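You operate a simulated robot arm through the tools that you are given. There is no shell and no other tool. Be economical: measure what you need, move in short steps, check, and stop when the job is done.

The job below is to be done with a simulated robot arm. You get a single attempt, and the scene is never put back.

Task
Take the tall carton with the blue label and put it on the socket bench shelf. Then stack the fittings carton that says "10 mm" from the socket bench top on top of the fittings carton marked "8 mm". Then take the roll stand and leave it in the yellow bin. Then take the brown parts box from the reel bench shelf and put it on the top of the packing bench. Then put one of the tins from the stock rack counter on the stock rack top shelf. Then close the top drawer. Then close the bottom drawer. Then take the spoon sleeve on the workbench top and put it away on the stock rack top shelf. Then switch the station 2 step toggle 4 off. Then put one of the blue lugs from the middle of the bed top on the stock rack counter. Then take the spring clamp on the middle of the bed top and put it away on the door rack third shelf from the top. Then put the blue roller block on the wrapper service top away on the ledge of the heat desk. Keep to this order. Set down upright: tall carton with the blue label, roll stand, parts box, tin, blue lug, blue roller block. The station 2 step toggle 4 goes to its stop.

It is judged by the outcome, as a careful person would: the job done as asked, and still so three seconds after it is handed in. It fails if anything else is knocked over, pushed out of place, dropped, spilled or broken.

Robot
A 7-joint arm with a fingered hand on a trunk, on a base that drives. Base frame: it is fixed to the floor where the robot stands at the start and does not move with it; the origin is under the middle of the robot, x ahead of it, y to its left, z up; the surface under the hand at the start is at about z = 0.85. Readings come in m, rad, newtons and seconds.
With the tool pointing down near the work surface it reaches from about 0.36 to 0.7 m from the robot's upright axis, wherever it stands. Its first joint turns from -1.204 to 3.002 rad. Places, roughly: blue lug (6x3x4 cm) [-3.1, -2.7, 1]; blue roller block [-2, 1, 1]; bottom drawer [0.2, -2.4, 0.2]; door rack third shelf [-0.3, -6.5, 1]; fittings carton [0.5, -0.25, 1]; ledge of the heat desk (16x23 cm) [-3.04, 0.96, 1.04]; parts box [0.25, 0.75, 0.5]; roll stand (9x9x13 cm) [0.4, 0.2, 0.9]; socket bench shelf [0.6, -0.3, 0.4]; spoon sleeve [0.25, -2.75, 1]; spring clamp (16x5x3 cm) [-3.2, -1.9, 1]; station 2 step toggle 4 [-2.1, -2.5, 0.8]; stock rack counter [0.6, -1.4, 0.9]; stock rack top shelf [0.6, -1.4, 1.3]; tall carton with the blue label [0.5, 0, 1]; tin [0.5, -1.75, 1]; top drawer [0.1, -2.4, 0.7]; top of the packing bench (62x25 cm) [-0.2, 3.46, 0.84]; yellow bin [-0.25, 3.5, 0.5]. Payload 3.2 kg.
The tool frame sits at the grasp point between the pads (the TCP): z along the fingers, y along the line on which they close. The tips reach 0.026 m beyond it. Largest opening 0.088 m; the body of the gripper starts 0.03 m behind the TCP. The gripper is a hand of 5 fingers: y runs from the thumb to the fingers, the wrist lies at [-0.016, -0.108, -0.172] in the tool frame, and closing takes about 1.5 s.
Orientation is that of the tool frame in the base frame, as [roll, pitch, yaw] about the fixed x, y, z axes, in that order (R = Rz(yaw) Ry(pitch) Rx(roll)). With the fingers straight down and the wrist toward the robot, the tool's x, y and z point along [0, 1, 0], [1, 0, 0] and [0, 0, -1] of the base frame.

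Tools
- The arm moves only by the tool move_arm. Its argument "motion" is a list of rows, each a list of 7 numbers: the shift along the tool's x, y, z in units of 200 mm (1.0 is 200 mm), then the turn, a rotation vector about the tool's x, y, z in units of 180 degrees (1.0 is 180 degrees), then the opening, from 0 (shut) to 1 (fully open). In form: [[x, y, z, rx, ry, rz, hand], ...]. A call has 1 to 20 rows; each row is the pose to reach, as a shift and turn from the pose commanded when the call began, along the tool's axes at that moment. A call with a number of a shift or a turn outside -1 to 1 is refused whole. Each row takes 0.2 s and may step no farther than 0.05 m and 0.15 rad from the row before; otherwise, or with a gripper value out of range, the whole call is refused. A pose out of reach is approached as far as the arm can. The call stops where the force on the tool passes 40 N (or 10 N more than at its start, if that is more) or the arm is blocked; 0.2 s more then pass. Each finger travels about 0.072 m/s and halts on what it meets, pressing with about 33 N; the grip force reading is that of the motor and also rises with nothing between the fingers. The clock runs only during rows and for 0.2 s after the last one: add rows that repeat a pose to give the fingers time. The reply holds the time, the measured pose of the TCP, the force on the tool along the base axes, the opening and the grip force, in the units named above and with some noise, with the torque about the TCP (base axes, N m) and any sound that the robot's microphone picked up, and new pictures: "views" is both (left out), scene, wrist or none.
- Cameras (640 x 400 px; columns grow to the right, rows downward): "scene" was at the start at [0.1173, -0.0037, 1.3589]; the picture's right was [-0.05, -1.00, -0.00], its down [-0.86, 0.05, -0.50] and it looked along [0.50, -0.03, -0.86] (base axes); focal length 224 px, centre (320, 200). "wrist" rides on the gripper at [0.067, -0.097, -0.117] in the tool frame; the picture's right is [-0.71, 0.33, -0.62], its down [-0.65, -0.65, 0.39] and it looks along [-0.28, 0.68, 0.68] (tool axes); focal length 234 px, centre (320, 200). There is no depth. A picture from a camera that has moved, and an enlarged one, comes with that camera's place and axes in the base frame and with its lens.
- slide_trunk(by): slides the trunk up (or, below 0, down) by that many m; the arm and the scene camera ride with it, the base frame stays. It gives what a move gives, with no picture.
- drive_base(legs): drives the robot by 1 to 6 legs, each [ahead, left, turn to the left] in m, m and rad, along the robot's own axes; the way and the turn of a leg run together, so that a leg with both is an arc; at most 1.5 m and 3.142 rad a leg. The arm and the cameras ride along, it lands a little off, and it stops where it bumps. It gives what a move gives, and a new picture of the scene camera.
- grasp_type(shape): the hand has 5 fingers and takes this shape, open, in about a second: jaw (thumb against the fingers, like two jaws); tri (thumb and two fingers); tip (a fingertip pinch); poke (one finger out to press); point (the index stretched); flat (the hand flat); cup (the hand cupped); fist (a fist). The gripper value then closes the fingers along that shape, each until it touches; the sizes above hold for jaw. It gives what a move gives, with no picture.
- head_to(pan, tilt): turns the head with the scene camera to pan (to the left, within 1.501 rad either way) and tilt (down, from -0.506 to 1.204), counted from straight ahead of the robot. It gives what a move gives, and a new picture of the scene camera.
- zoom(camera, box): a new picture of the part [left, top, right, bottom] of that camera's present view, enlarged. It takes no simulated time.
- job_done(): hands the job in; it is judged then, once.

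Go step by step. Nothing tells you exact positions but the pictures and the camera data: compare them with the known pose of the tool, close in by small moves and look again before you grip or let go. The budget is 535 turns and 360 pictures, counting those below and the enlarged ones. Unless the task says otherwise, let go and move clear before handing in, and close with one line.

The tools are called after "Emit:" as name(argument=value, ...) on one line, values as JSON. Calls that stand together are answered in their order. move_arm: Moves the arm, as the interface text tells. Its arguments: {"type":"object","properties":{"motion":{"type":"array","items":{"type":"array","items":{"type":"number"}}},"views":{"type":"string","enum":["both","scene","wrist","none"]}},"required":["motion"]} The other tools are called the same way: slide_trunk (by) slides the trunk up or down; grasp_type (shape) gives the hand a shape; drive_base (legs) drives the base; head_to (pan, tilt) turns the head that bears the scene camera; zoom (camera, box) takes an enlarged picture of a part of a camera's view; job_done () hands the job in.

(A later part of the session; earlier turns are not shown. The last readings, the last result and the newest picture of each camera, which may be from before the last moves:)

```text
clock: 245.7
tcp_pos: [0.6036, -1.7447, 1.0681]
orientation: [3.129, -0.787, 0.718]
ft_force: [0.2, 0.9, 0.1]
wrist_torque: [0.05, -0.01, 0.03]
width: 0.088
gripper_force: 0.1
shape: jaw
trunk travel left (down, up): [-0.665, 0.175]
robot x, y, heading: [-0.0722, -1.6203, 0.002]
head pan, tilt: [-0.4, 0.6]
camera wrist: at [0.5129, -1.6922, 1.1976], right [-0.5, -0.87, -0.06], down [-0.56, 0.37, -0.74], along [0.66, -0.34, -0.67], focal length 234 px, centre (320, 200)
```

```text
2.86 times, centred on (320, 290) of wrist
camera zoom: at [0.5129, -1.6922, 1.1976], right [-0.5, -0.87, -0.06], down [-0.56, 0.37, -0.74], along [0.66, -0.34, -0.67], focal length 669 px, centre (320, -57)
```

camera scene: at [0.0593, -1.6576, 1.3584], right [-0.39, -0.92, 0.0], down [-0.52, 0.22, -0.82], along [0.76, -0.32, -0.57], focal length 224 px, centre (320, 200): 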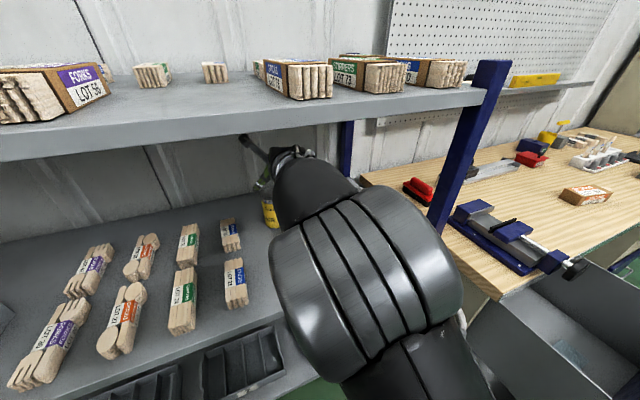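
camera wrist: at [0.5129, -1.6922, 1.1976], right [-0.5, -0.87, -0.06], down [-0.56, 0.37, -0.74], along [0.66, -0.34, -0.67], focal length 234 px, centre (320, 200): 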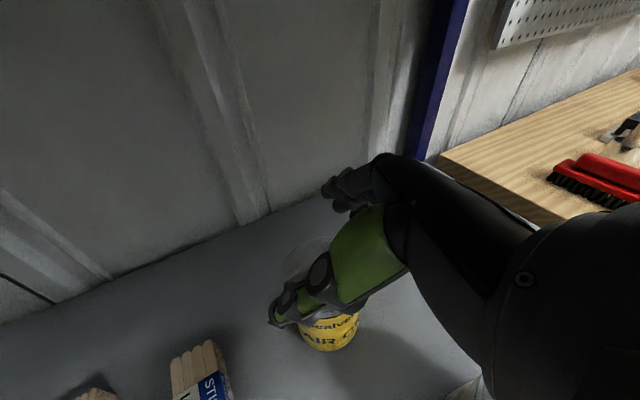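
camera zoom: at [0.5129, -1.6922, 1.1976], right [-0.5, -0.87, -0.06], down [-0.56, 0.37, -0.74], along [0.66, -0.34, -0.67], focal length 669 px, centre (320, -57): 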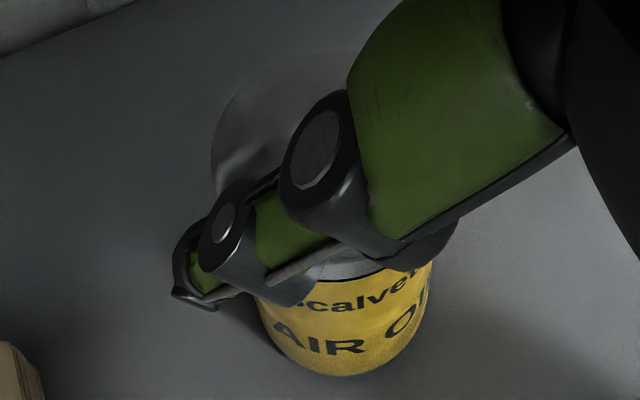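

Emit:
move_arm(motion=[[0.028, 0.06, 0.029, 0, 0, 0, 1], [-0.043, 0.059, 0.1, 0, 0, 0, 1], [-0.113, 0.058, 0.17, 0, 0, 0, 1], [-0.142, 0.057, 0.199, 0, 0, 0, 1]], views="wrist")

Emit:
zoom(camera="wrist", box=[240, 160, 400, 300])

```text
clock: 246.7
tcp_pos: [0.6172, -1.7506, 1.0224]
orientation: [3.129, -0.785, 0.719]
ft_force: [0.1, -0.4, -0.5]
wrist_torque: [-0.01, 0.01, 0.0]
width: 0.0879
gripper_force: 0.0
shape: jaw
trunk travel left (down, up): [-0.665, 0.175]
robot x, y, heading: [-0.0749, -1.6278, 0.001]
head pan, tilt: [-0.4, 0.6]
camera wrist: at [0.5266, -1.6971, 1.15], right [-0.5, -0.87, -0.06], down [-0.56, 0.37, -0.74], along [0.66, -0.34, -0.67], focal length 234 px, centre (320, 200)
```

wrist: 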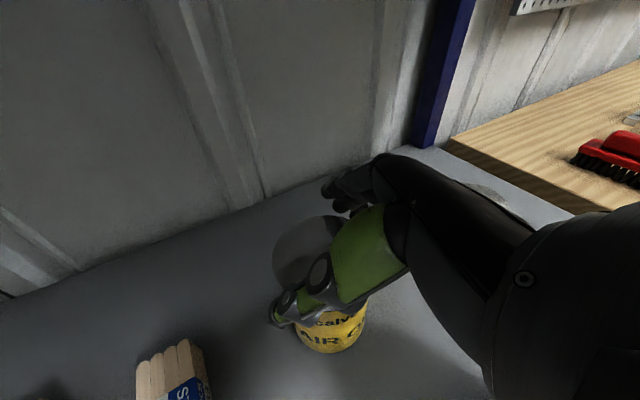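

```text
2.86 times, centred on (320, 230) of wrist
camera zoom: at [0.5266, -1.6971, 1.15], right [-0.5, -0.87, -0.06], down [-0.56, 0.37, -0.74], along [0.66, -0.34, -0.67], focal length 669 px, centre (320, 114)
```

zoom: 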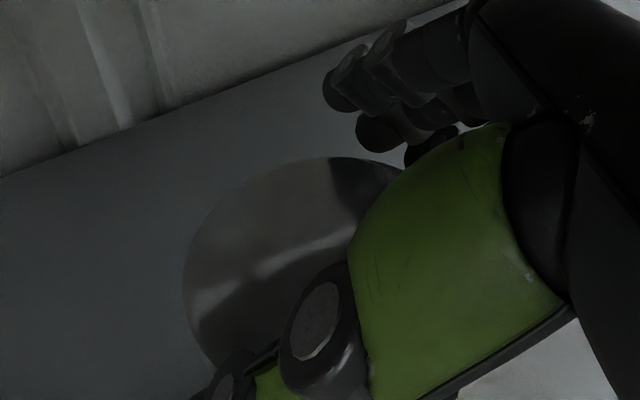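

Emit:
move_arm(motion=[[-0.054, -0.011, 0.054, 0, 0, 0, 1], [-0.108, -0.011, 0.108, 0, 0, 0, 1], [-0.16, -0.011, 0.16, 0, 0, 0, 1]], views="wrist")

```text
clock: 247.5
tcp_pos: [0.6149, -1.7494, 0.9762]
orientation: [3.13, -0.787, 0.717]
ft_force: [-2.3, -1.7, 5.3]
wrist_torque: [0.07, 0.05, 0.02]
width: 0.0881
gripper_force: 0.0
shape: jaw
trunk travel left (down, up): [-0.665, 0.175]
robot x, y, heading: [-0.0726, -1.6214, 0.0]
head pan, tilt: [-0.4, 0.6]
camera wrist: at [0.5244, -1.6974, 1.1045], right [-0.5, -0.87, -0.06], down [-0.56, 0.37, -0.74], along [0.66, -0.34, -0.67], focal length 234 px, centre (320, 200)
```

wrist: 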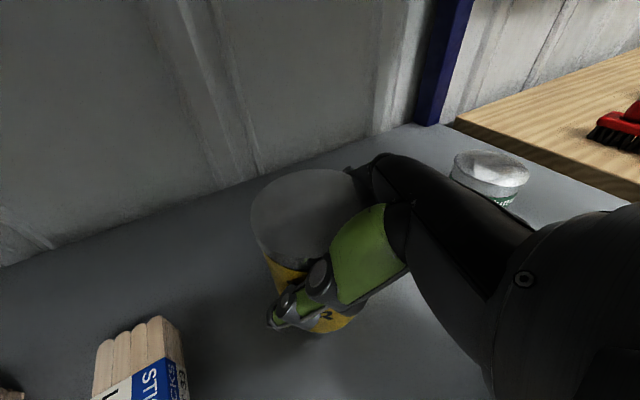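

Emit:
move_arm(motion=[[0, 0, -0.01, 0, 0, 0, 0.8], [0, 0, -0.01, 0, 0, 0, 0.4], [0, 0, -0.01, 0, 0, 0, 0], [0, 0, -0.01, 0, 0, 0, 0], [0, 0, -0.01, 0, 0, 0, 0], [0, 0, -0.01, 0, 0, 0, 0]], views="wrist")

```text
clock: 248.9
tcp_pos: [0.6145, -1.7485, 0.9763]
orientation: [3.131, -0.785, 0.718]
ft_force: [-0.7, 0.8, 0.8]
wrist_torque: [0.06, 0.02, 0.03]
width: 0.0722
gripper_force: 33.1
shape: jaw
trunk travel left (down, up): [-0.665, 0.175]
robot x, y, heading: [-0.0768, -1.6227, -0.001]
head pan, tilt: [-0.4, 0.6]
camera wrist: at [0.5243, -1.6959, 1.1056], right [-0.5, -0.87, -0.06], down [-0.56, 0.37, -0.74], along [0.66, -0.34, -0.67], focal length 234 px, centre (320, 200)
```

wrist: 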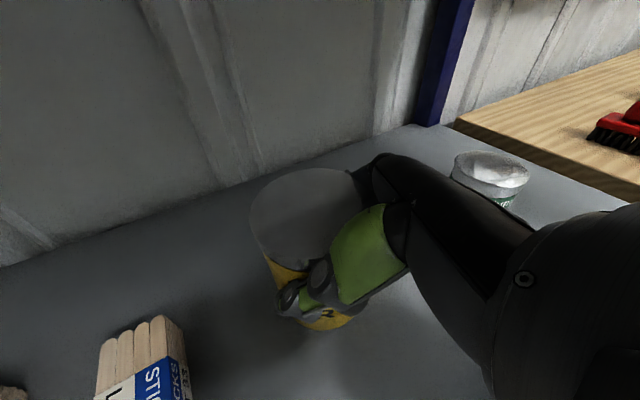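

Emit:
move_arm(motion=[[0.1, 0.002, -0.1, 0, 0, 0, 0], [0.2, 0.003, -0.2, 0, 0, 0, 0], [0.3, 0.005, -0.3, 0, 0, 0, 0]], views="wrist")

Emit:
drive_base(legs=[[0, 0.1, 0]])

Emit:
drive_base(legs=[[-0.42, 0, 0]])

```text
clock: 249.7
tcp_pos: [0.6152, -1.7474, 1.0634]
orientation: [3.13, -0.786, 0.719]
ft_force: [0.3, -0.1, -3.9]
wrist_torque: [-0.01, 0.0, 0.02]
width: 0.0724
gripper_force: 32.7
shape: jaw
trunk travel left (down, up): [-0.665, 0.175]
robot x, y, heading: [-0.0663, -1.6216, 0.004]
head pan, tilt: [-0.4, 0.6]
camera wrist: at [0.5247, -1.6964, 1.1912], right [-0.5, -0.87, -0.06], down [-0.56, 0.37, -0.74], along [0.66, -0.34, -0.67], focal length 234 px, centre (320, 200)
```

wrist: 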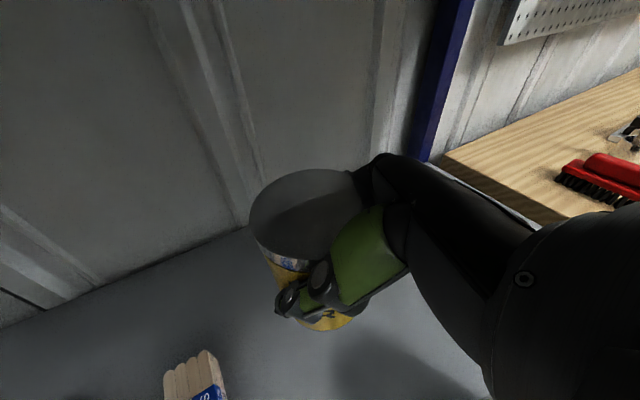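

```text
clock: 250.9
tcp_pos: [0.6157, -1.6494, 1.0622]
orientation: [3.129, -0.785, 0.715]
ft_force: [0.2, 0.0, -4.4]
wrist_torque: [-0.02, -0.01, 0.02]
width: 0.0724
gripper_force: 33.5
shape: jaw
trunk travel left (down, up): [-0.665, 0.175]
robot x, y, heading: [-0.0747, -1.5211, 0.003]
head pan, tilt: [-0.4, 0.6]
camera scene: at [0.0601, -1.5576, 1.3583], right [-0.39, -0.92, 0.0], down [-0.52, 0.22, -0.82], along [0.76, -0.32, -0.57], focal length 224 px, centre (320, 200)
```

scene: 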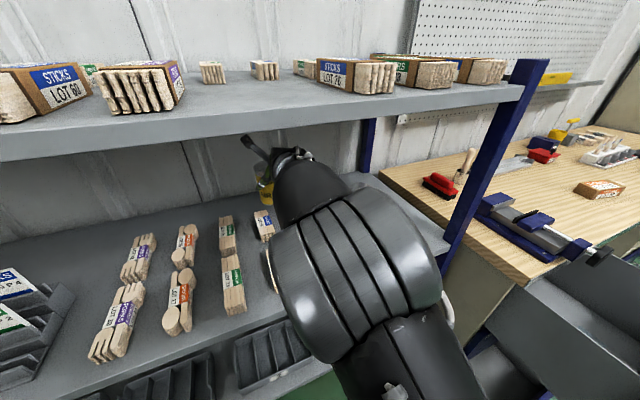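

```text
clock: 253.5
tcp_pos: [0.195, -1.6526, 1.0616]
orientation: [3.13, -0.786, 0.714]
ft_force: [0.0, -0.4, -3.4]
wrist_torque: [0.02, 0.01, -0.01]
width: 0.0723
gripper_force: 32.7
shape: jaw
trunk travel left (down, up): [-0.665, 0.175]
robot x, y, heading: [-0.4928, -1.5259, -0.004]
head pan, tilt: [-0.4, 0.6]
camera scene: at [-0.3605, -1.5584, 1.3583], right [-0.39, -0.92, 0.0], down [-0.52, 0.22, -0.82], along [0.76, -0.32, -0.57], focal length 224 px, centre (320, 200)
```

scene: 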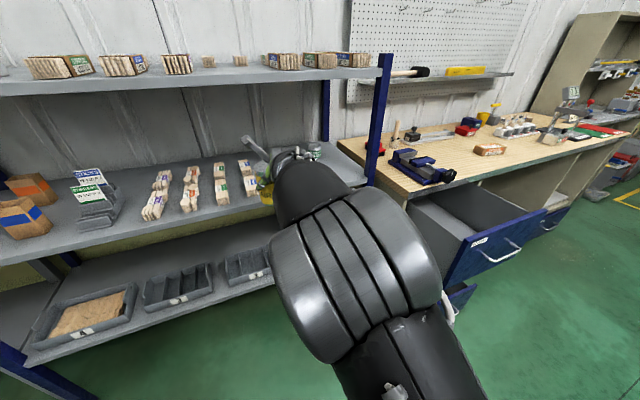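

Emit:
slide_trunk(by=0.17)

Emit:
move_arm(motion=[[0.088, -0.063, -0.19, 0, 0, 0, 0], [0.177, -0.126, -0.38, 0, 0, 0, 0], [0.265, -0.19, -0.58, 0, 0, 0, 0], [0.354, -0.253, -0.78, 0, 0, 0, 0], [0.442, -0.316, -0.978, 0, 0, 0, 0]], views="none")

Emit:
head_to(pan=-0.1, tilt=0.4)

```text
clock: 255.4
tcp_pos: [0.1944, -1.6505, 1.2309]
orientation: [3.131, -0.786, 0.714]
ft_force: [0.5, 0.2, -3.7]
wrist_torque: [-0.03, 0.02, -0.01]
width: 0.0722
gripper_force: 32.5
shape: jaw
trunk travel left (down, up): [-0.835, 0.005]
robot x, y, heading: [-0.4928, -1.5235, -0.005]
head pan, tilt: [-0.4, 0.6]
```

```text
clock: 256.6
tcp_pos: [0.094, -1.6493, 1.4317]
orientation: [3.128, -0.784, 0.717]
ft_force: [0.5, -0.2, -3.3]
wrist_torque: [-0.03, 0.03, 0.0]
width: 0.0722
gripper_force: 33.3
shape: jaw
trunk travel left (down, up): [-0.835, 0.005]
robot x, y, heading: [-0.4923, -1.5222, -0.0]
head pan, tilt: [-0.4, 0.6]
```

```text
clock: 257.4
tcp_pos: [0.0967, -1.651, 1.4305]
orientation: [3.129, -0.786, 0.714]
ft_force: [0.1, -0.2, -4.0]
wrist_torque: [-0.02, 0.0, 0.01]
width: 0.0724
gripper_force: 33.1
shape: jaw
trunk travel left (down, up): [-0.835, 0.005]
robot x, y, heading: [-0.4951, -1.5211, 0.005]
head pan, tilt: [-0.099, 0.4]
camera scene: at [-0.3492, -1.5336, 1.5465], right [-0.1, -0.99, 0.0], down [-0.39, 0.04, -0.92], along [0.92, -0.09, -0.39], focal length 224 px, centre (320, 200)
```

scene: 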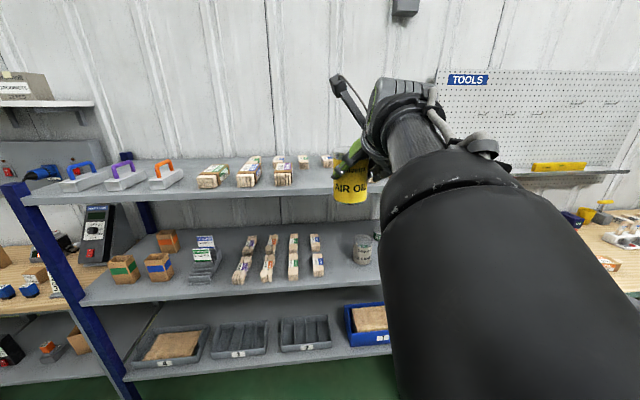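

Emit:
zoom(camera="scene", box=[150, 120, 390, 230])

```text
2.67 times, centred on (270, 175) of scene
camera zoom: at [-0.3492, -1.5336, 1.5465], right [-0.1, -0.99, 0.0], down [-0.39, 0.04, -0.92], along [0.92, -0.09, -0.39], focal length 598 px, centre (453, 267)
```

zoom: 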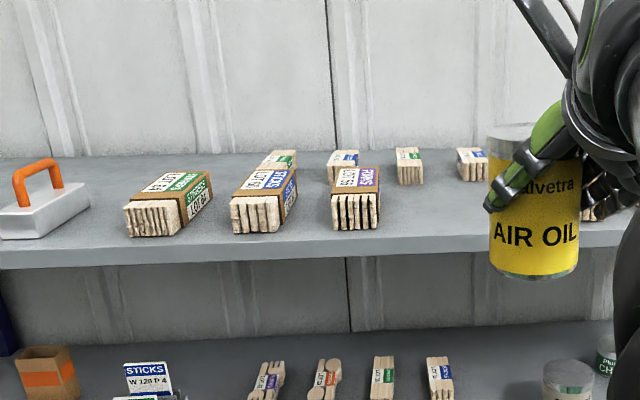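

Emit:
drive_base(legs=[[0, 0.046, 0], [0.25, 0, 0]])

Emit:
zoom(camera="scene", box=[200, 120, 440, 270])

```text
clock: 259.7
tcp_pos: [0.3414, -1.6079, 1.4322]
orientation: [3.126, -0.785, 0.717]
ft_force: [-0.5, 0.2, -4.2]
wrist_torque: [0.0, -0.01, -0.02]
width: 0.0722
gripper_force: 33.4
shape: jaw
trunk travel left (down, up): [-0.835, 0.005]
robot x, y, heading: [-0.2453, -1.4755, -0.003]
head pan, tilt: [-0.099, 0.4]
camera scene: at [-0.1045, -1.4871, 1.5467], right [-0.1, -0.99, 0.0], down [-0.39, 0.04, -0.92], along [0.92, -0.09, -0.39], focal length 224 px, centre (320, 200)
```

scene: 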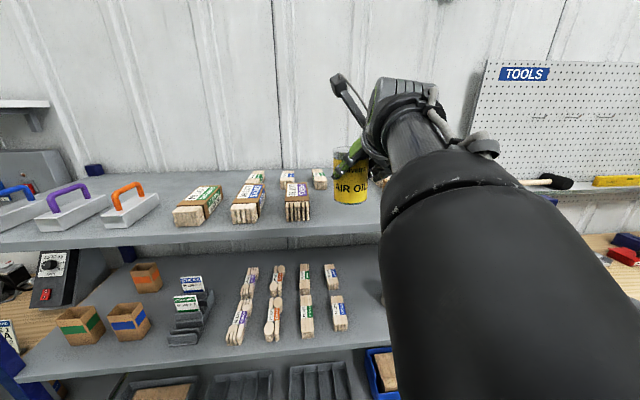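

```text
2.67 times, centred on (320, 195) of scene
camera zoom: at [-0.1045, -1.4871, 1.5467], right [-0.1, -0.99, 0.0], down [-0.39, 0.04, -0.92], along [0.92, -0.09, -0.39], focal length 598 px, centre (320, 213)
```

zoom: 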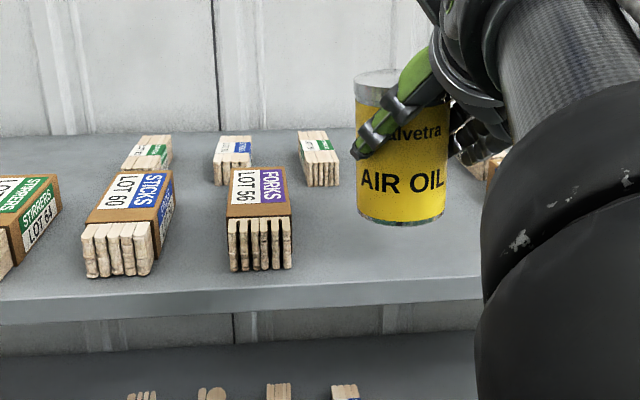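

Emit:
drive_base(legs=[[0.075, 0, 0]])

Emit:
move_arm(motion=[[-0.053, 0, 0.053, 0, 0, 0, 0], [-0.106, 0, 0.106, 0, 0, 0, 0], [-0.142, 0, 0.142, 0, 0, 0, 0]], views="none")

Emit:
zoom(camera="scene", box=[240, 120, 440, 245])

```text
clock: 260.7
tcp_pos: [0.4153, -1.606, 1.4347]
orientation: [3.124, -0.787, 0.717]
ft_force: [0.0, -0.5, -3.7]
wrist_torque: [-0.06, 0.01, -0.02]
width: 0.0722
gripper_force: 32.6
shape: jaw
trunk travel left (down, up): [-0.835, 0.005]
robot x, y, heading: [-0.1743, -1.4746, -0.003]
head pan, tilt: [-0.099, 0.4]
camera scene: at [-0.0306, -1.4873, 1.5469], right [-0.1, -0.99, 0.0], down [-0.39, 0.04, -0.92], along [0.92, -0.09, -0.39], focal length 224 px, centre (320, 200)
```

scene: 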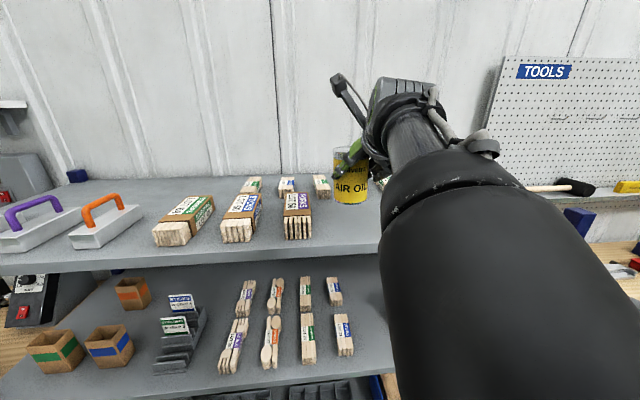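

```text
clock: 261.5
tcp_pos: [0.4275, -1.6095, 1.3913]
orientation: [3.132, -0.784, 0.711]
ft_force: [-0.6, -0.1, -3.5]
wrist_torque: [-0.05, -0.01, 0.0]
width: 0.0721
gripper_force: 33.1
shape: jaw
out of reach, approached as far as the arm can: row 2, 3
trunk travel left (down, up): [-0.835, 0.005]
robot x, y, heading: [-0.175, -1.4754, 0.001]
head pan, tilt: [-0.099, 0.4]
```

```text
3.20 times, centred on (340, 182) of scene
camera zoom: at [-0.0267, -1.4874, 1.5464], right [-0.1, -0.99, 0.0], down [-0.39, 0.04, -0.92], along [0.92, -0.09, -0.39], focal length 718 px, centre (256, 256)
```

zoom: 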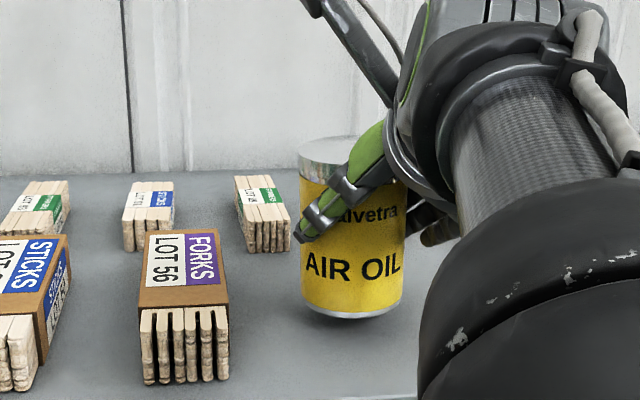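

Emit:
slide_trunk(by=-0.01)

Emit:
slide_trunk(by=-0.005)

```text
clock: 262.1
tcp_pos: [0.4265, -1.6091, 1.3833]
orientation: [3.131, -0.789, 0.711]
ft_force: [-0.1, 0.1, -3.8]
wrist_torque: [-0.03, 0.01, -0.01]
width: 0.0724
gripper_force: 33.1
shape: jaw
trunk travel left (down, up): [-0.825, 0.015]
robot x, y, heading: [-0.172, -1.4819, -0.001]
head pan, tilt: [-0.099, 0.4]
```

```text
clock: 262.7
tcp_pos: [0.4262, -1.608, 1.3775]
orientation: [3.131, -0.786, 0.712]
ft_force: [-0.5, 0.0, -3.6]
wrist_torque: [0.0, 0.0, 0.02]
width: 0.0722
gripper_force: 33.3
shape: jaw
trunk travel left (down, up): [-0.82, 0.02]
robot x, y, heading: [-0.1714, -1.4767, -0.002]
head pan, tilt: [-0.099, 0.4]
```

Emit:
slide_trunk(by=-0.005)

Emit:
zoom(camera="scene", box=[290, 140, 410, 230])

```text
clock: 263.2
tcp_pos: [0.4254, -1.6105, 1.3766]
orientation: [3.122, -0.789, 0.718]
ft_force: [-0.4, -2.4, 4.6]
wrist_torque: [0.19, 0.11, 0.04]
width: 0.0723
gripper_force: 33.1
shape: jaw
trunk travel left (down, up): [-0.815, 0.025]
robot x, y, heading: [-0.1697, -1.4775, 0.0]
head pan, tilt: [-0.099, 0.4]
```

```text
4.44 times, centred on (350, 185) of scene
camera zoom: at [-0.0293, -1.488, 1.5268], right [-0.1, -0.99, 0.0], down [-0.39, 0.04, -0.92], along [0.92, -0.09, -0.39], focal length 997 px, centre (187, 267)
```

zoom: 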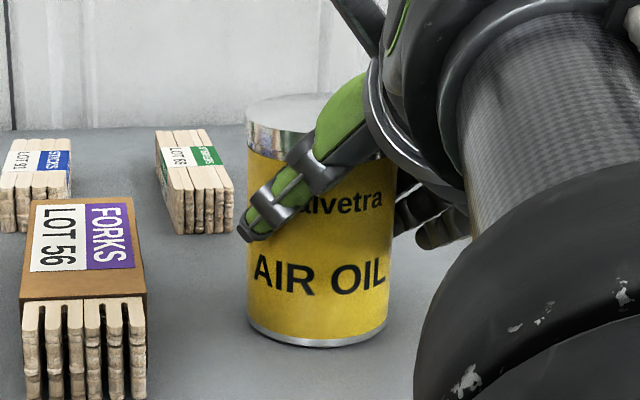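

Seated on the shelf. Release and retreat.

Emit:
move_arm(motion=[[0, 0, 0, 0, 0, 0, 0.85], [0, 0, 0, 0, 0, 0, 0.92], [0, 0, 0, 0, 0, 0, 1], [0, 0, 0, 0, 0, 0, 1], [0, 0, 0, 0, 0, 0, 1]], views="none")

Emit:
move_arm(motion=[[0, 0, -0.06, 0, 0, 0, 1], [0, 0, -0.16, 0, 0, 0, 1], [0, 0, -0.3, 0, 0, 0, 1], [0, 0, -0.45, 0, 0, 0, 1]], views="scene")

Emit:
zoom(camera="scene", box=[240, 120, 440, 245])

```text
clock: 264.4
tcp_pos: [0.4253, -1.6095, 1.3732]
orientation: [3.13, -0.787, 0.713]
ft_force: [-0.9, -0.4, 0.3]
wrist_torque: [0.01, -0.04, -0.01]
width: 0.088
gripper_force: 0.0
shape: jaw
trunk travel left (down, up): [-0.815, 0.025]
robot x, y, heading: [-0.1734, -1.4764, 0.001]
head pan, tilt: [-0.099, 0.4]
```

```text
clock: 265.4
tcp_pos: [0.3852, -1.6537, 1.442]
orientation: [3.127, -0.784, 0.716]
ft_force: [0.6, 0.3, 0.0]
wrist_torque: [0.01, 0.0, 0.0]
width: 0.0879
gripper_force: 0.0
shape: jaw
out of reach, approached as far as the arm can: row 2, 3, 4
trunk travel left (down, up): [-0.815, 0.025]
robot x, y, heading: [-0.171, -1.4791, 0.001]
head pan, tilt: [-0.099, 0.4]
camera scene: at [-0.0298, -1.4878, 1.5267], right [-0.1, -0.99, 0.0], down [-0.39, 0.04, -0.92], along [0.92, -0.09, -0.39], focal length 224 px, centre (320, 200)
```

scene: 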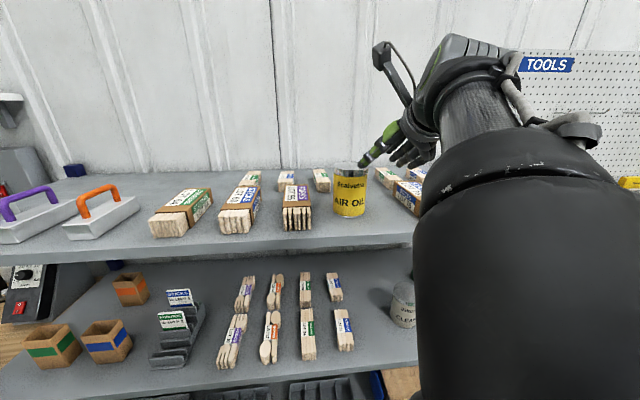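

```text
3.20 times, centred on (340, 182) of scene
camera zoom: at [-0.0298, -1.4878, 1.5267], right [-0.1, -0.99, 0.0], down [-0.39, 0.04, -0.92], along [0.92, -0.09, -0.39], focal length 718 px, centre (256, 256)
```

zoom: 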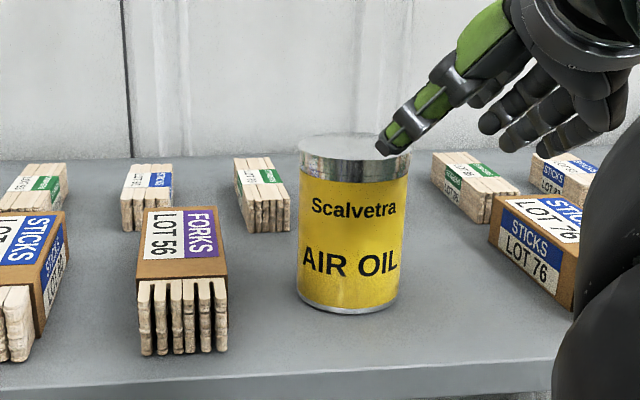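

Tin stands upright on the top shelf. Back off and go to the drawers.

Emit:
drive_base(legs=[[-0.45, 0, 0]])

Emit:
zoom(camera="scene", box=[160, 120, 480, 320])

```text
clock: 268.1
tcp_pos: [-0.0606, -1.6536, 1.4412]
orientation: [3.13, -0.786, 0.71]
ft_force: [0.2, 0.2, -0.1]
wrist_torque: [-0.01, 0.01, -0.02]
width: 0.0879
gripper_force: 0.0
shape: jaw
trunk travel left (down, up): [-0.815, 0.025]
robot x, y, heading: [-0.6191, -1.4762, -0.007]
head pan, tilt: [-0.099, 0.4]
camera scene: at [-0.474, -1.486, 1.5266], right [-0.1, -0.99, 0.0], down [-0.39, 0.04, -0.92], along [0.92, -0.1, -0.39], focal length 224 px, centre (320, 200)
```

scene: 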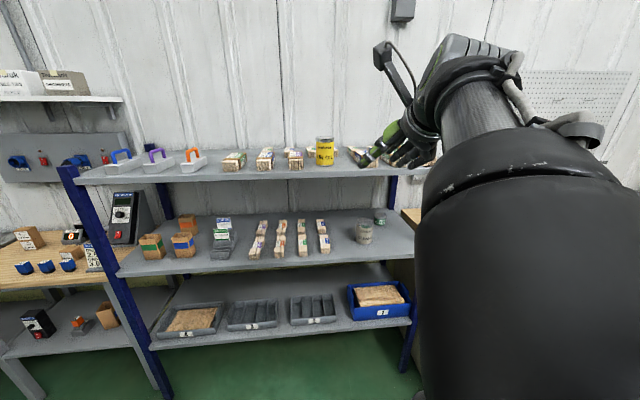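

```text
2.00 times, centred on (320, 220) of scene
camera zoom: at [-0.474, -1.486, 1.5266], right [-0.1, -0.99, 0.0], down [-0.39, 0.04, -0.92], along [0.92, -0.1, -0.39], focal length 449 px, centre (320, 160)
```

zoom: 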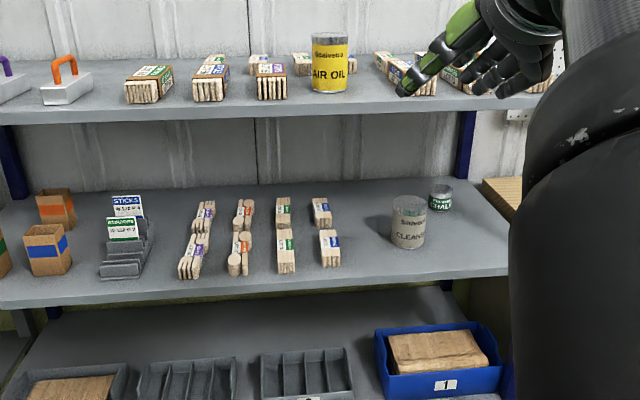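

Emit:
drive_base(legs=[[-0.2, -0.8, 0]])

Emit:
slide_trunk(by=-0.4)

Emit:
head_to(pan=-0.1, tilt=0.55)

```text
clock: 272.4
tcp_pos: [-0.2588, -2.4345, 1.4409]
orientation: [3.129, -0.785, 0.725]
ft_force: [-0.7, 0.1, -0.1]
wrist_torque: [0.0, 0.02, -0.02]
width: 0.0877
gripper_force: 0.0
shape: jaw
trunk travel left (down, up): [-0.815, 0.025]
robot x, y, heading: [-0.8168, -2.2634, 0.01]
head pan, tilt: [-0.099, 0.4]
camera scene: at [-0.6739, -2.2729, 1.5266], right [-0.09, -1.0, 0.0], down [-0.39, 0.04, -0.92], along [0.92, -0.08, -0.39], focal length 224 px, centre (320, 200)
```

scene: 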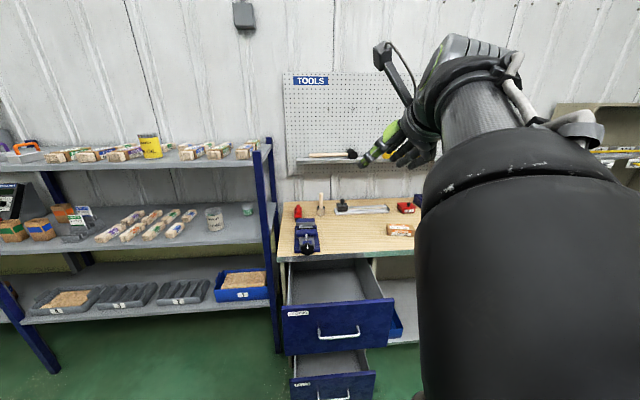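

```text
clock: 276.3
tcp_pos: [-0.2584, -2.4352, 1.0405]
orientation: [3.131, -0.785, 0.723]
ft_force: [-0.3, 0.5, -0.5]
wrist_torque: [0.02, 0.0, -0.01]
width: 0.0881
gripper_force: 0.0
shape: jaw
trunk travel left (down, up): [-0.415, 0.425]
robot x, y, heading: [-0.8161, -2.265, 0.005]
head pan, tilt: [-0.099, 0.4]
```

```text
clock: 277.0
tcp_pos: [-0.2589, -2.4345, 1.041]
orientation: [3.128, -0.786, 0.725]
ft_force: [0.9, 1.2, 0.1]
wrist_torque: [0.0, -0.02, -0.01]
width: 0.0878
gripper_force: 0.0
shape: jaw
trunk travel left (down, up): [-0.415, 0.425]
robot x, y, heading: [-0.8201, -2.2649, 0.01]
head pan, tilt: [-0.099, 0.55]
camera scene: at [-0.6767, -2.2729, 1.113], right [-0.09, -1.0, 0.0], down [-0.52, 0.05, -0.85], along [0.85, -0.08, -0.52], focal length 224 px, centre (320, 200)
```

scene: 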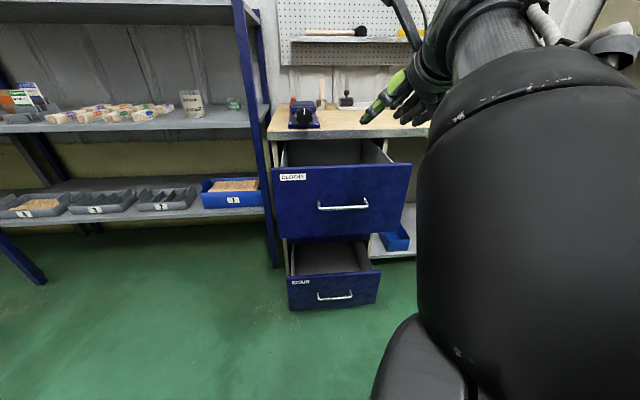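

Emit:
move_arm(motion=[[0, 0, 0, 0, 0.042, 0, 1], [0, 0, 0, 0, 0.084, 0, 1], [0, 0, 0, 0, 0.126, 0, 1], [0, 0, 0, 0, 0.168, 0, 1], [0, 0, 0, 0, 0.21, 0, 1], [0, 0, 0, 0, 0.245, 0, 1]], views="none")

Emit:
grasp_type(shape="fist")

Emit:
slide_trunk(by=-0.37)

Emit:
move_arm(motion=[[0, 0, 0, 0, 0, 0, 1], [0, 0, 0, 0, 0, 0, 0], [0, 0, 0, 0, 0, 0, 0], [0, 0, 0, 0, 0, 0, 0], [0, 0, 0, 0, 0, 0, 0]])

```text
clock: 278.4
tcp_pos: [-0.2204, -2.4588, 1.0429]
orientation: [2.641, -1.553, 1.215]
ft_force: [1.5, 0.3, -0.1]
wrist_torque: [0.01, -0.01, 0.01]
width: 0.088
gripper_force: 0.1
shape: jaw
out of reach, approached as far as the arm can: row 1, 2, 3, 4, 5, 6
trunk travel left (down, up): [-0.415, 0.425]
robot x, y, heading: [-0.82, -2.2622, 0.01]
head pan, tilt: [-0.099, 0.55]
```

```text
clock: 279.3
tcp_pos: [-0.2208, -2.4583, 1.0439]
orientation: [2.752, -1.55, 1.105]
ft_force: [0.4, 0.3, -1.1]
wrist_torque: [0.0, -0.01, 0.01]
width: 0.0
gripper_force: 0.2
shape: fist
trunk travel left (down, up): [-0.415, 0.425]
robot x, y, heading: [-0.8149, -2.2668, 0.007]
head pan, tilt: [-0.099, 0.55]
```

```text
clock: 282.9
tcp_pos: [-0.2206, -2.4583, 0.6738]
orientation: [2.724, -1.553, 1.136]
ft_force: [-0.1, 0.6, -0.1]
wrist_torque: [0.02, 0.03, 0.01]
width: 0.0
gripper_force: 0.0
shape: fist
trunk travel left (down, up): [-0.045, 0.795]
robot x, y, heading: [-0.8143, -2.2661, 0.01]
head pan, tilt: [-0.099, 0.55]
```

```text
clock: 284.1
tcp_pos: [-0.2194, -2.4589, 0.6736]
orientation: [2.7, -1.552, 1.159]
ft_force: [0.2, -0.2, 0.5]
wrist_torque: [-0.03, 0.01, 0.0]
width: 0.0
gripper_force: 0.0
shape: fist
trunk travel left (down, up): [-0.045, 0.795]
robot x, y, heading: [-0.819, -2.2649, 0.012]
head pan, tilt: [-0.099, 0.55]
camera scene: at [-0.6768, -2.2729, 0.7429], right [-0.09, -1.0, 0.0], down [-0.52, 0.05, -0.85], along [0.85, -0.08, -0.52], focal length 224 px, centre (320, 200)
camera wrist: at [-0.3712, -2.4608, 0.7413], right [-0.26, -0.67, -0.69], down [-0.14, 0.74, -0.66], along [0.96, -0.07, -0.28], focal length 234 px, centre (320, 200)
```

scene: 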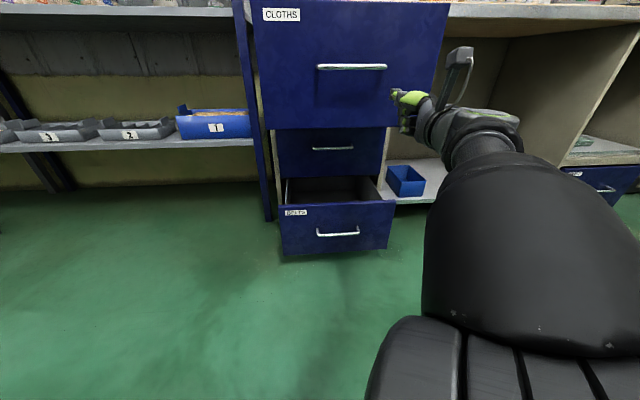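
wrist: 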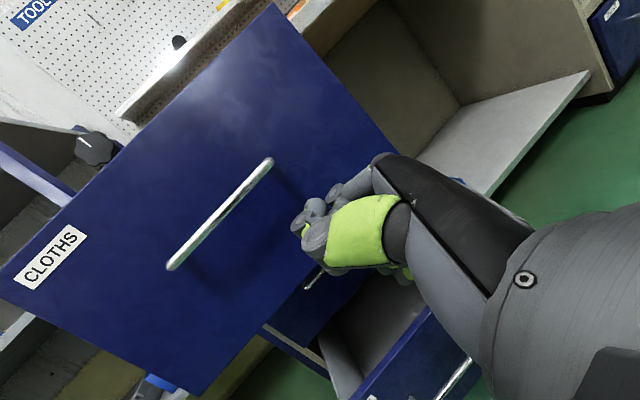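

Emit:
drive_base(legs=[[0.08, 0.04, -0.01], [0.15, 0, 0]])

```text
clock: 286.1
tcp_pos: [0.011, -2.425, 0.6738]
orientation: [2.59, -1.552, 1.258]
ft_force: [0.1, 0.7, 0.9]
wrist_torque: [0.02, 0.0, -0.03]
width: 0.0001
gripper_force: 0.1
shape: fist
trunk travel left (down, up): [-0.045, 0.795]
robot x, y, heading: [-0.5835, -2.2245, 0.0]
head pan, tilt: [-0.099, 0.55]
camera scene: at [-0.4443, -2.2342, 0.7429], right [-0.1, -0.99, 0.0], down [-0.52, 0.05, -0.85], along [0.85, -0.09, -0.52], focal length 224 px, centre (320, 200)
```

scene: 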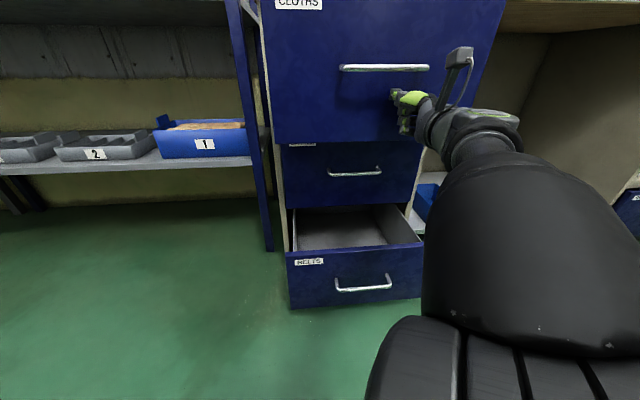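

Emit:
move_arm(motion=[[0, 0, 0, 0, 0, 0, 0]], views="wrist")

```text
clock: 286.5
tcp_pos: [0.0094, -2.4253, 0.6736]
orientation: [2.703, -1.552, 1.147]
ft_force: [0.5, 0.3, 0.0]
wrist_torque: [-0.01, -0.01, -0.01]
width: 0.0
gripper_force: 0.1
shape: fist
trunk travel left (down, up): [-0.045, 0.795]
robot x, y, heading: [-0.5874, -2.2285, 0.001]
head pan, tilt: [-0.099, 0.55]
camera wrist: at [-0.1406, -2.4253, 0.7413], right [-0.26, -0.67, -0.69], down [-0.13, 0.74, -0.66], along [0.96, -0.08, -0.28], focal length 234 px, centre (320, 200)
```

wrist: 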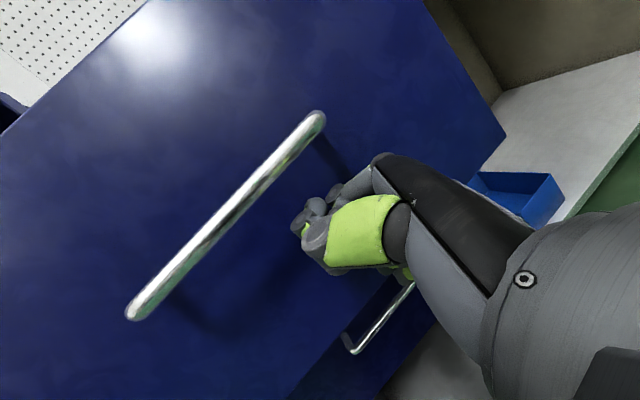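

Emit:
drive_base(legs=[[0.08, 0, 0]])

Emit:
move_arm(motion=[[0, 0, 0, 0, 0, 0, 0]], views="wrist")

```text
clock: 287.6
tcp_pos: [0.0907, -2.4262, 0.674]
orientation: [2.566, -1.552, 1.283]
ft_force: [-0.3, -0.2, -0.4]
wrist_torque: [0.03, -0.01, 0.01]
width: 0.0002
gripper_force: 0.0
shape: fist
trunk travel left (down, up): [-0.045, 0.795]
robot x, y, heading: [-0.5038, -2.2242, -0.004]
head pan, tilt: [-0.099, 0.55]
camera scene: at [-0.3639, -2.2344, 0.7429], right [-0.1, -0.99, 0.0], down [-0.52, 0.05, -0.85], along [0.85, -0.09, -0.52], focal length 224 px, centre (320, 200)
```

scene: 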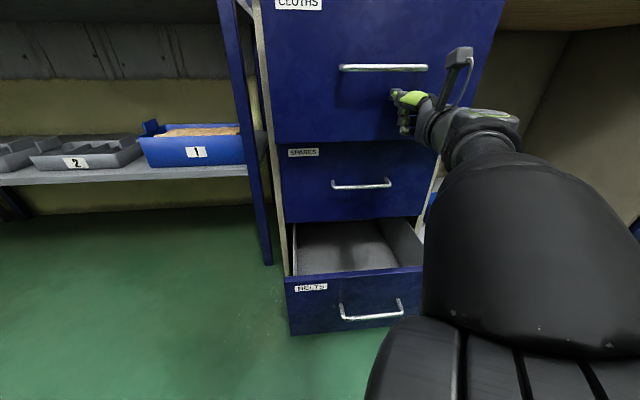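

```text
clock: 288.0
tcp_pos: [0.0904, -2.4255, 0.6739]
orientation: [2.757, -1.552, 1.091]
ft_force: [-0.4, 1.0, -0.3]
wrist_torque: [-0.01, -0.07, -0.04]
width: 0.0
gripper_force: 0.1
shape: fist
trunk travel left (down, up): [-0.045, 0.795]
robot x, y, heading: [-0.5032, -2.2246, 0.0]
head pan, tilt: [-0.099, 0.55]
camera wrist: at [-0.0602, -2.4255, 0.7413], right [-0.26, -0.67, -0.69], down [-0.13, 0.74, -0.66], along [0.96, -0.08, -0.28], focal length 234 px, centre (320, 200)
```

wrist: 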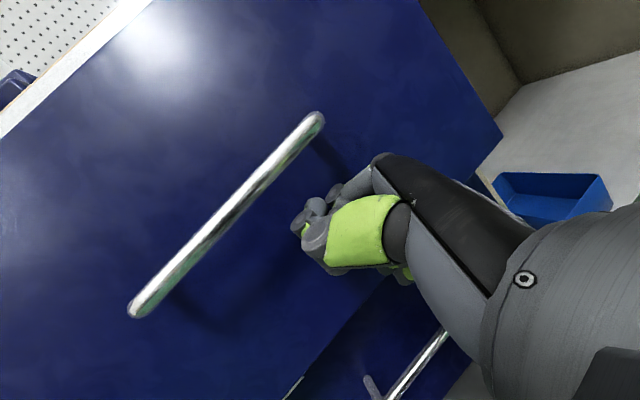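

The drawer follows the fist. Push on with the arm.

Emit:
move_arm(motion=[[0, 0, 0.1, 0, 0, 0, 0], [0, 0, 0.2, 0, 0, 0, 0], [0, 0, 0.3, 0, 0, 0, 0], [0, 0, 0.4, 0, 0, 0, 0], [0, 0, 0.5, 0, 0, 0, 0]], views="both")

```text
clock: 289.2
tcp_pos: [0.163, -2.3627, 0.6721]
orientation: [2.531, -1.551, 1.317]
ft_force: [-24.4, -0.4, -6.4]
wrist_torque: [0.08, -0.17, -0.33]
width: 0.0836
gripper_force: 0.1
shape: fist
trunk travel left (down, up): [-0.045, 0.795]
robot x, y, heading: [-0.5055, -2.2228, -0.002]
head pan, tilt: [-0.099, 0.55]
camera scene: at [-0.3661, -2.2347, 0.7431], right [-0.1, -0.99, 0.0], down [-0.52, 0.05, -0.85], along [0.85, -0.09, -0.52], focal length 224 px, centre (320, 200)
camera wrist: at [0.0126, -2.3619, 0.7396], right [-0.26, -0.67, -0.69], down [-0.13, 0.74, -0.66], along [0.96, -0.08, -0.28], focal length 234 px, centre (320, 200)
```

scene: 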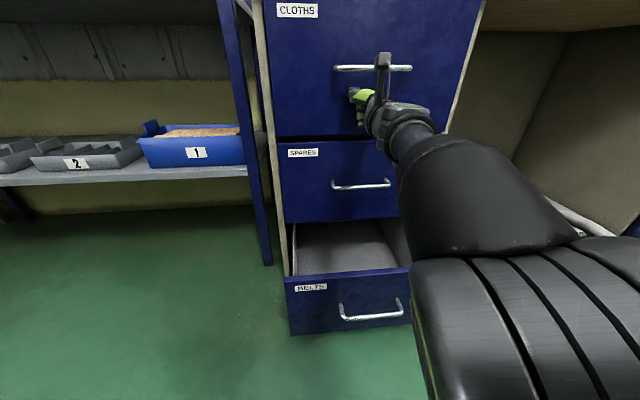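
wrist: 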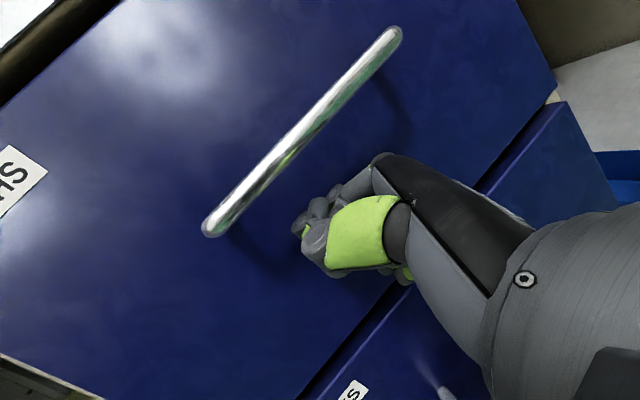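

Emit:
zoom(camera="scene", box=[240, 0, 500, 200])

```text
2.00 times, centred on (370, 100) of scene
camera zoom: at [-0.3661, -2.2347, 0.7431], right [-0.1, -0.99, 0.0], down [-0.52, 0.05, -0.85], along [0.85, -0.09, -0.52], focal length 449 px, centre (220, 400)
```

zoom: 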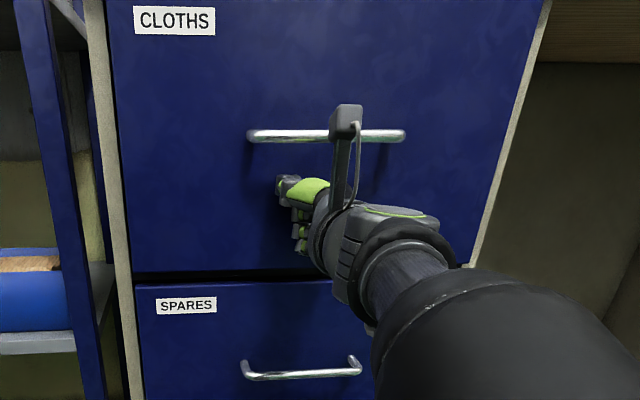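

Top drawer is flush at its stop. Back off and reorient the hand downward for the low drawer.

Emit:
move_arm(motion=[[0, 0, -0.15, 0, 0, 0, 0], [0, 0, -0.3, 0, 0, 0, 0]], views="none")

Emit:
drive_base(legs=[[-0.35, 0, 0]])

Emit:
move_arm(motion=[[0, 0, 0, 0, -0.045, 0, 0], [0, 0, 0, 0, -0.09, 0, 0], [0, 0, 0, 0, -0.135, 0, 0], [0, 0, 0, 0, -0.18, 0, 0], [0, 0, 0, 0, -0.225, 0, 0], [0, 0, 0, 0, -0.27, 0, 0], [0, 0, 0, 0, -0.315, 0, 0], [0, 0, 0, 0, -0.36, 0, 0], [0, 0, 0, 0, -0.405, 0, 0], [0, 0, 0, 0, -0.45, 0, 0], [0, 0, 0, 0, -0.49, 0, 0]], views="scene")

```text
clock: 289.8
tcp_pos: [0.1212, -2.3987, 0.6713]
orientation: [2.644, -1.554, 1.204]
ft_force: [0.1, 0.4, -0.4]
wrist_torque: [-0.01, 0.0, 0.02]
width: 0.0834
gripper_force: 0.1
shape: fist
trunk travel left (down, up): [-0.045, 0.795]
robot x, y, heading: [-0.5024, -2.2251, -0.002]
head pan, tilt: [-0.099, 0.55]
```

```text
clock: 292.1
tcp_pos: [-0.2287, -2.3966, 0.6713]
orientation: [2.623, -1.554, 1.232]
ft_force: [-0.1, 0.0, 0.2]
wrist_torque: [-0.01, 0.0, 0.02]
width: 0.0833
gripper_force: 0.0
shape: fist
trunk travel left (down, up): [-0.045, 0.795]
robot x, y, heading: [-0.8527, -2.2279, -0.002]
head pan, tilt: [-0.099, 0.55]
camera scene: at [-0.7144, -2.2339, 0.7429], right [-0.1, -1.0, 0.0], down [-0.52, 0.05, -0.85], along [0.85, -0.08, -0.52], focal length 224 px, centre (320, 200)
```

scene: 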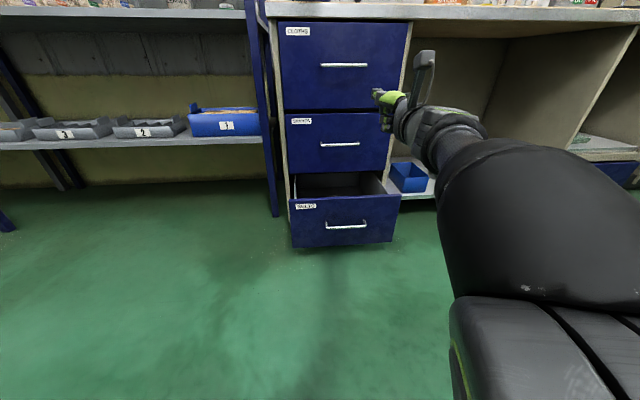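

```text
clock: 294.5
tcp_pos: [-0.2916, -2.3777, 0.6156]
orientation: [3.135, -0.012, 0.713]
ft_force: [-0.3, -0.3, 0.1]
wrist_torque: [0.01, -0.03, 0.02]
width: 0.0836
gripper_force: 0.0
shape: fist
out of reach, approached as far as the arm can: row 7, 8, 9, 10, 11
trunk travel left (down, up): [-0.045, 0.795]
robot x, y, heading: [-0.8523, -2.2242, 0.006]
head pan, tilt: [-0.099, 0.55]
camera scene: at [-0.714, -2.2343, 0.7428], right [-0.1, -1.0, 0.0], down [-0.52, 0.05, -0.85], along [0.85, -0.08, -0.52], focal length 224 px, centre (320, 200)
```

scene: 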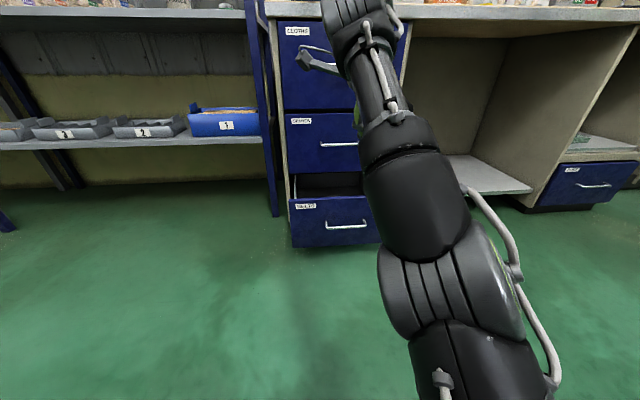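

Emit:
slide_trunk(by=-0.04)

Emit:
move_arm(motion=[[0, 0, 0.2, 0, 0, 0, 0], [0, 0, 0.4, 0, 0, 0, 0], [0, 0, 0.6, 0, 0, 0, 0], [0, 0, 0.8, 0, 0, 0, 0], [0, 0, 0.95, 0, 0, 0, 0]], views="none")

Emit:
move_arm(motion=[[0, 0, 0.2, 0, 0, 0, 0], [0, 0, 0.4, 0, 0, 0, 0], [0, 0, 0.6, 0, 0, 0, 0], [0, 0, 0.8, 0, 0, 0, 0], [0, 0, 0.93, 0, 0, 0, 0]], views="scene")

```text
clock: 295.3
tcp_pos: [-0.2912, -2.3775, 0.577]
orientation: [3.131, -0.016, 0.714]
ft_force: [0.0, 0.0, -0.5]
wrist_torque: [0.0, -0.01, 0.03]
width: 0.0831
gripper_force: 0.1
shape: fist
trunk travel left (down, up): [-0.005, 0.835]
robot x, y, heading: [-0.8505, -2.2261, 0.007]
head pan, tilt: [-0.099, 0.55]
```

```text
clock: 296.5
tcp_pos: [-0.2001, -2.3618, 0.4272]
orientation: [3.132, -0.015, 0.712]
ft_force: [0.3, -0.2, -0.2]
wrist_torque: [-0.02, -0.02, 0.03]
width: 0.0836
gripper_force: 0.0
shape: fist
out of reach, approached as far as the arm can: row 1, 2, 3, 4, 5
trunk travel left (down, up): [-0.005, 0.835]
robot x, y, heading: [-0.8531, -2.224, 0.001]
head pan, tilt: [-0.099, 0.55]
```

```text
clock: 297.7
tcp_pos: [-0.1564, -2.3536, 0.2484]
orientation: [3.133, -0.015, 0.712]
ft_force: [1.0, 0.0, 0.8]
wrist_torque: [0.01, 0.02, -0.01]
width: 0.0833
gripper_force: 0.0
shape: fist
out of reach, approached as far as the arm can: row 1, 2, 3, 4, 5
trunk travel left (down, up): [-0.005, 0.835]
robot x, y, heading: [-0.8525, -2.2259, -0.001]
head pan, tilt: [-0.099, 0.55]
camera scene: at [-0.7145, -2.2339, 0.703], right [-0.1, -1.0, 0.0], down [-0.52, 0.05, -0.85], along [0.85, -0.08, -0.52], focal length 224 px, centre (320, 200)
```

scene: 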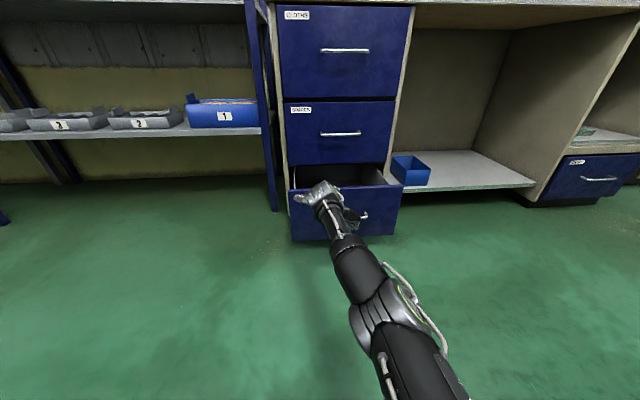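

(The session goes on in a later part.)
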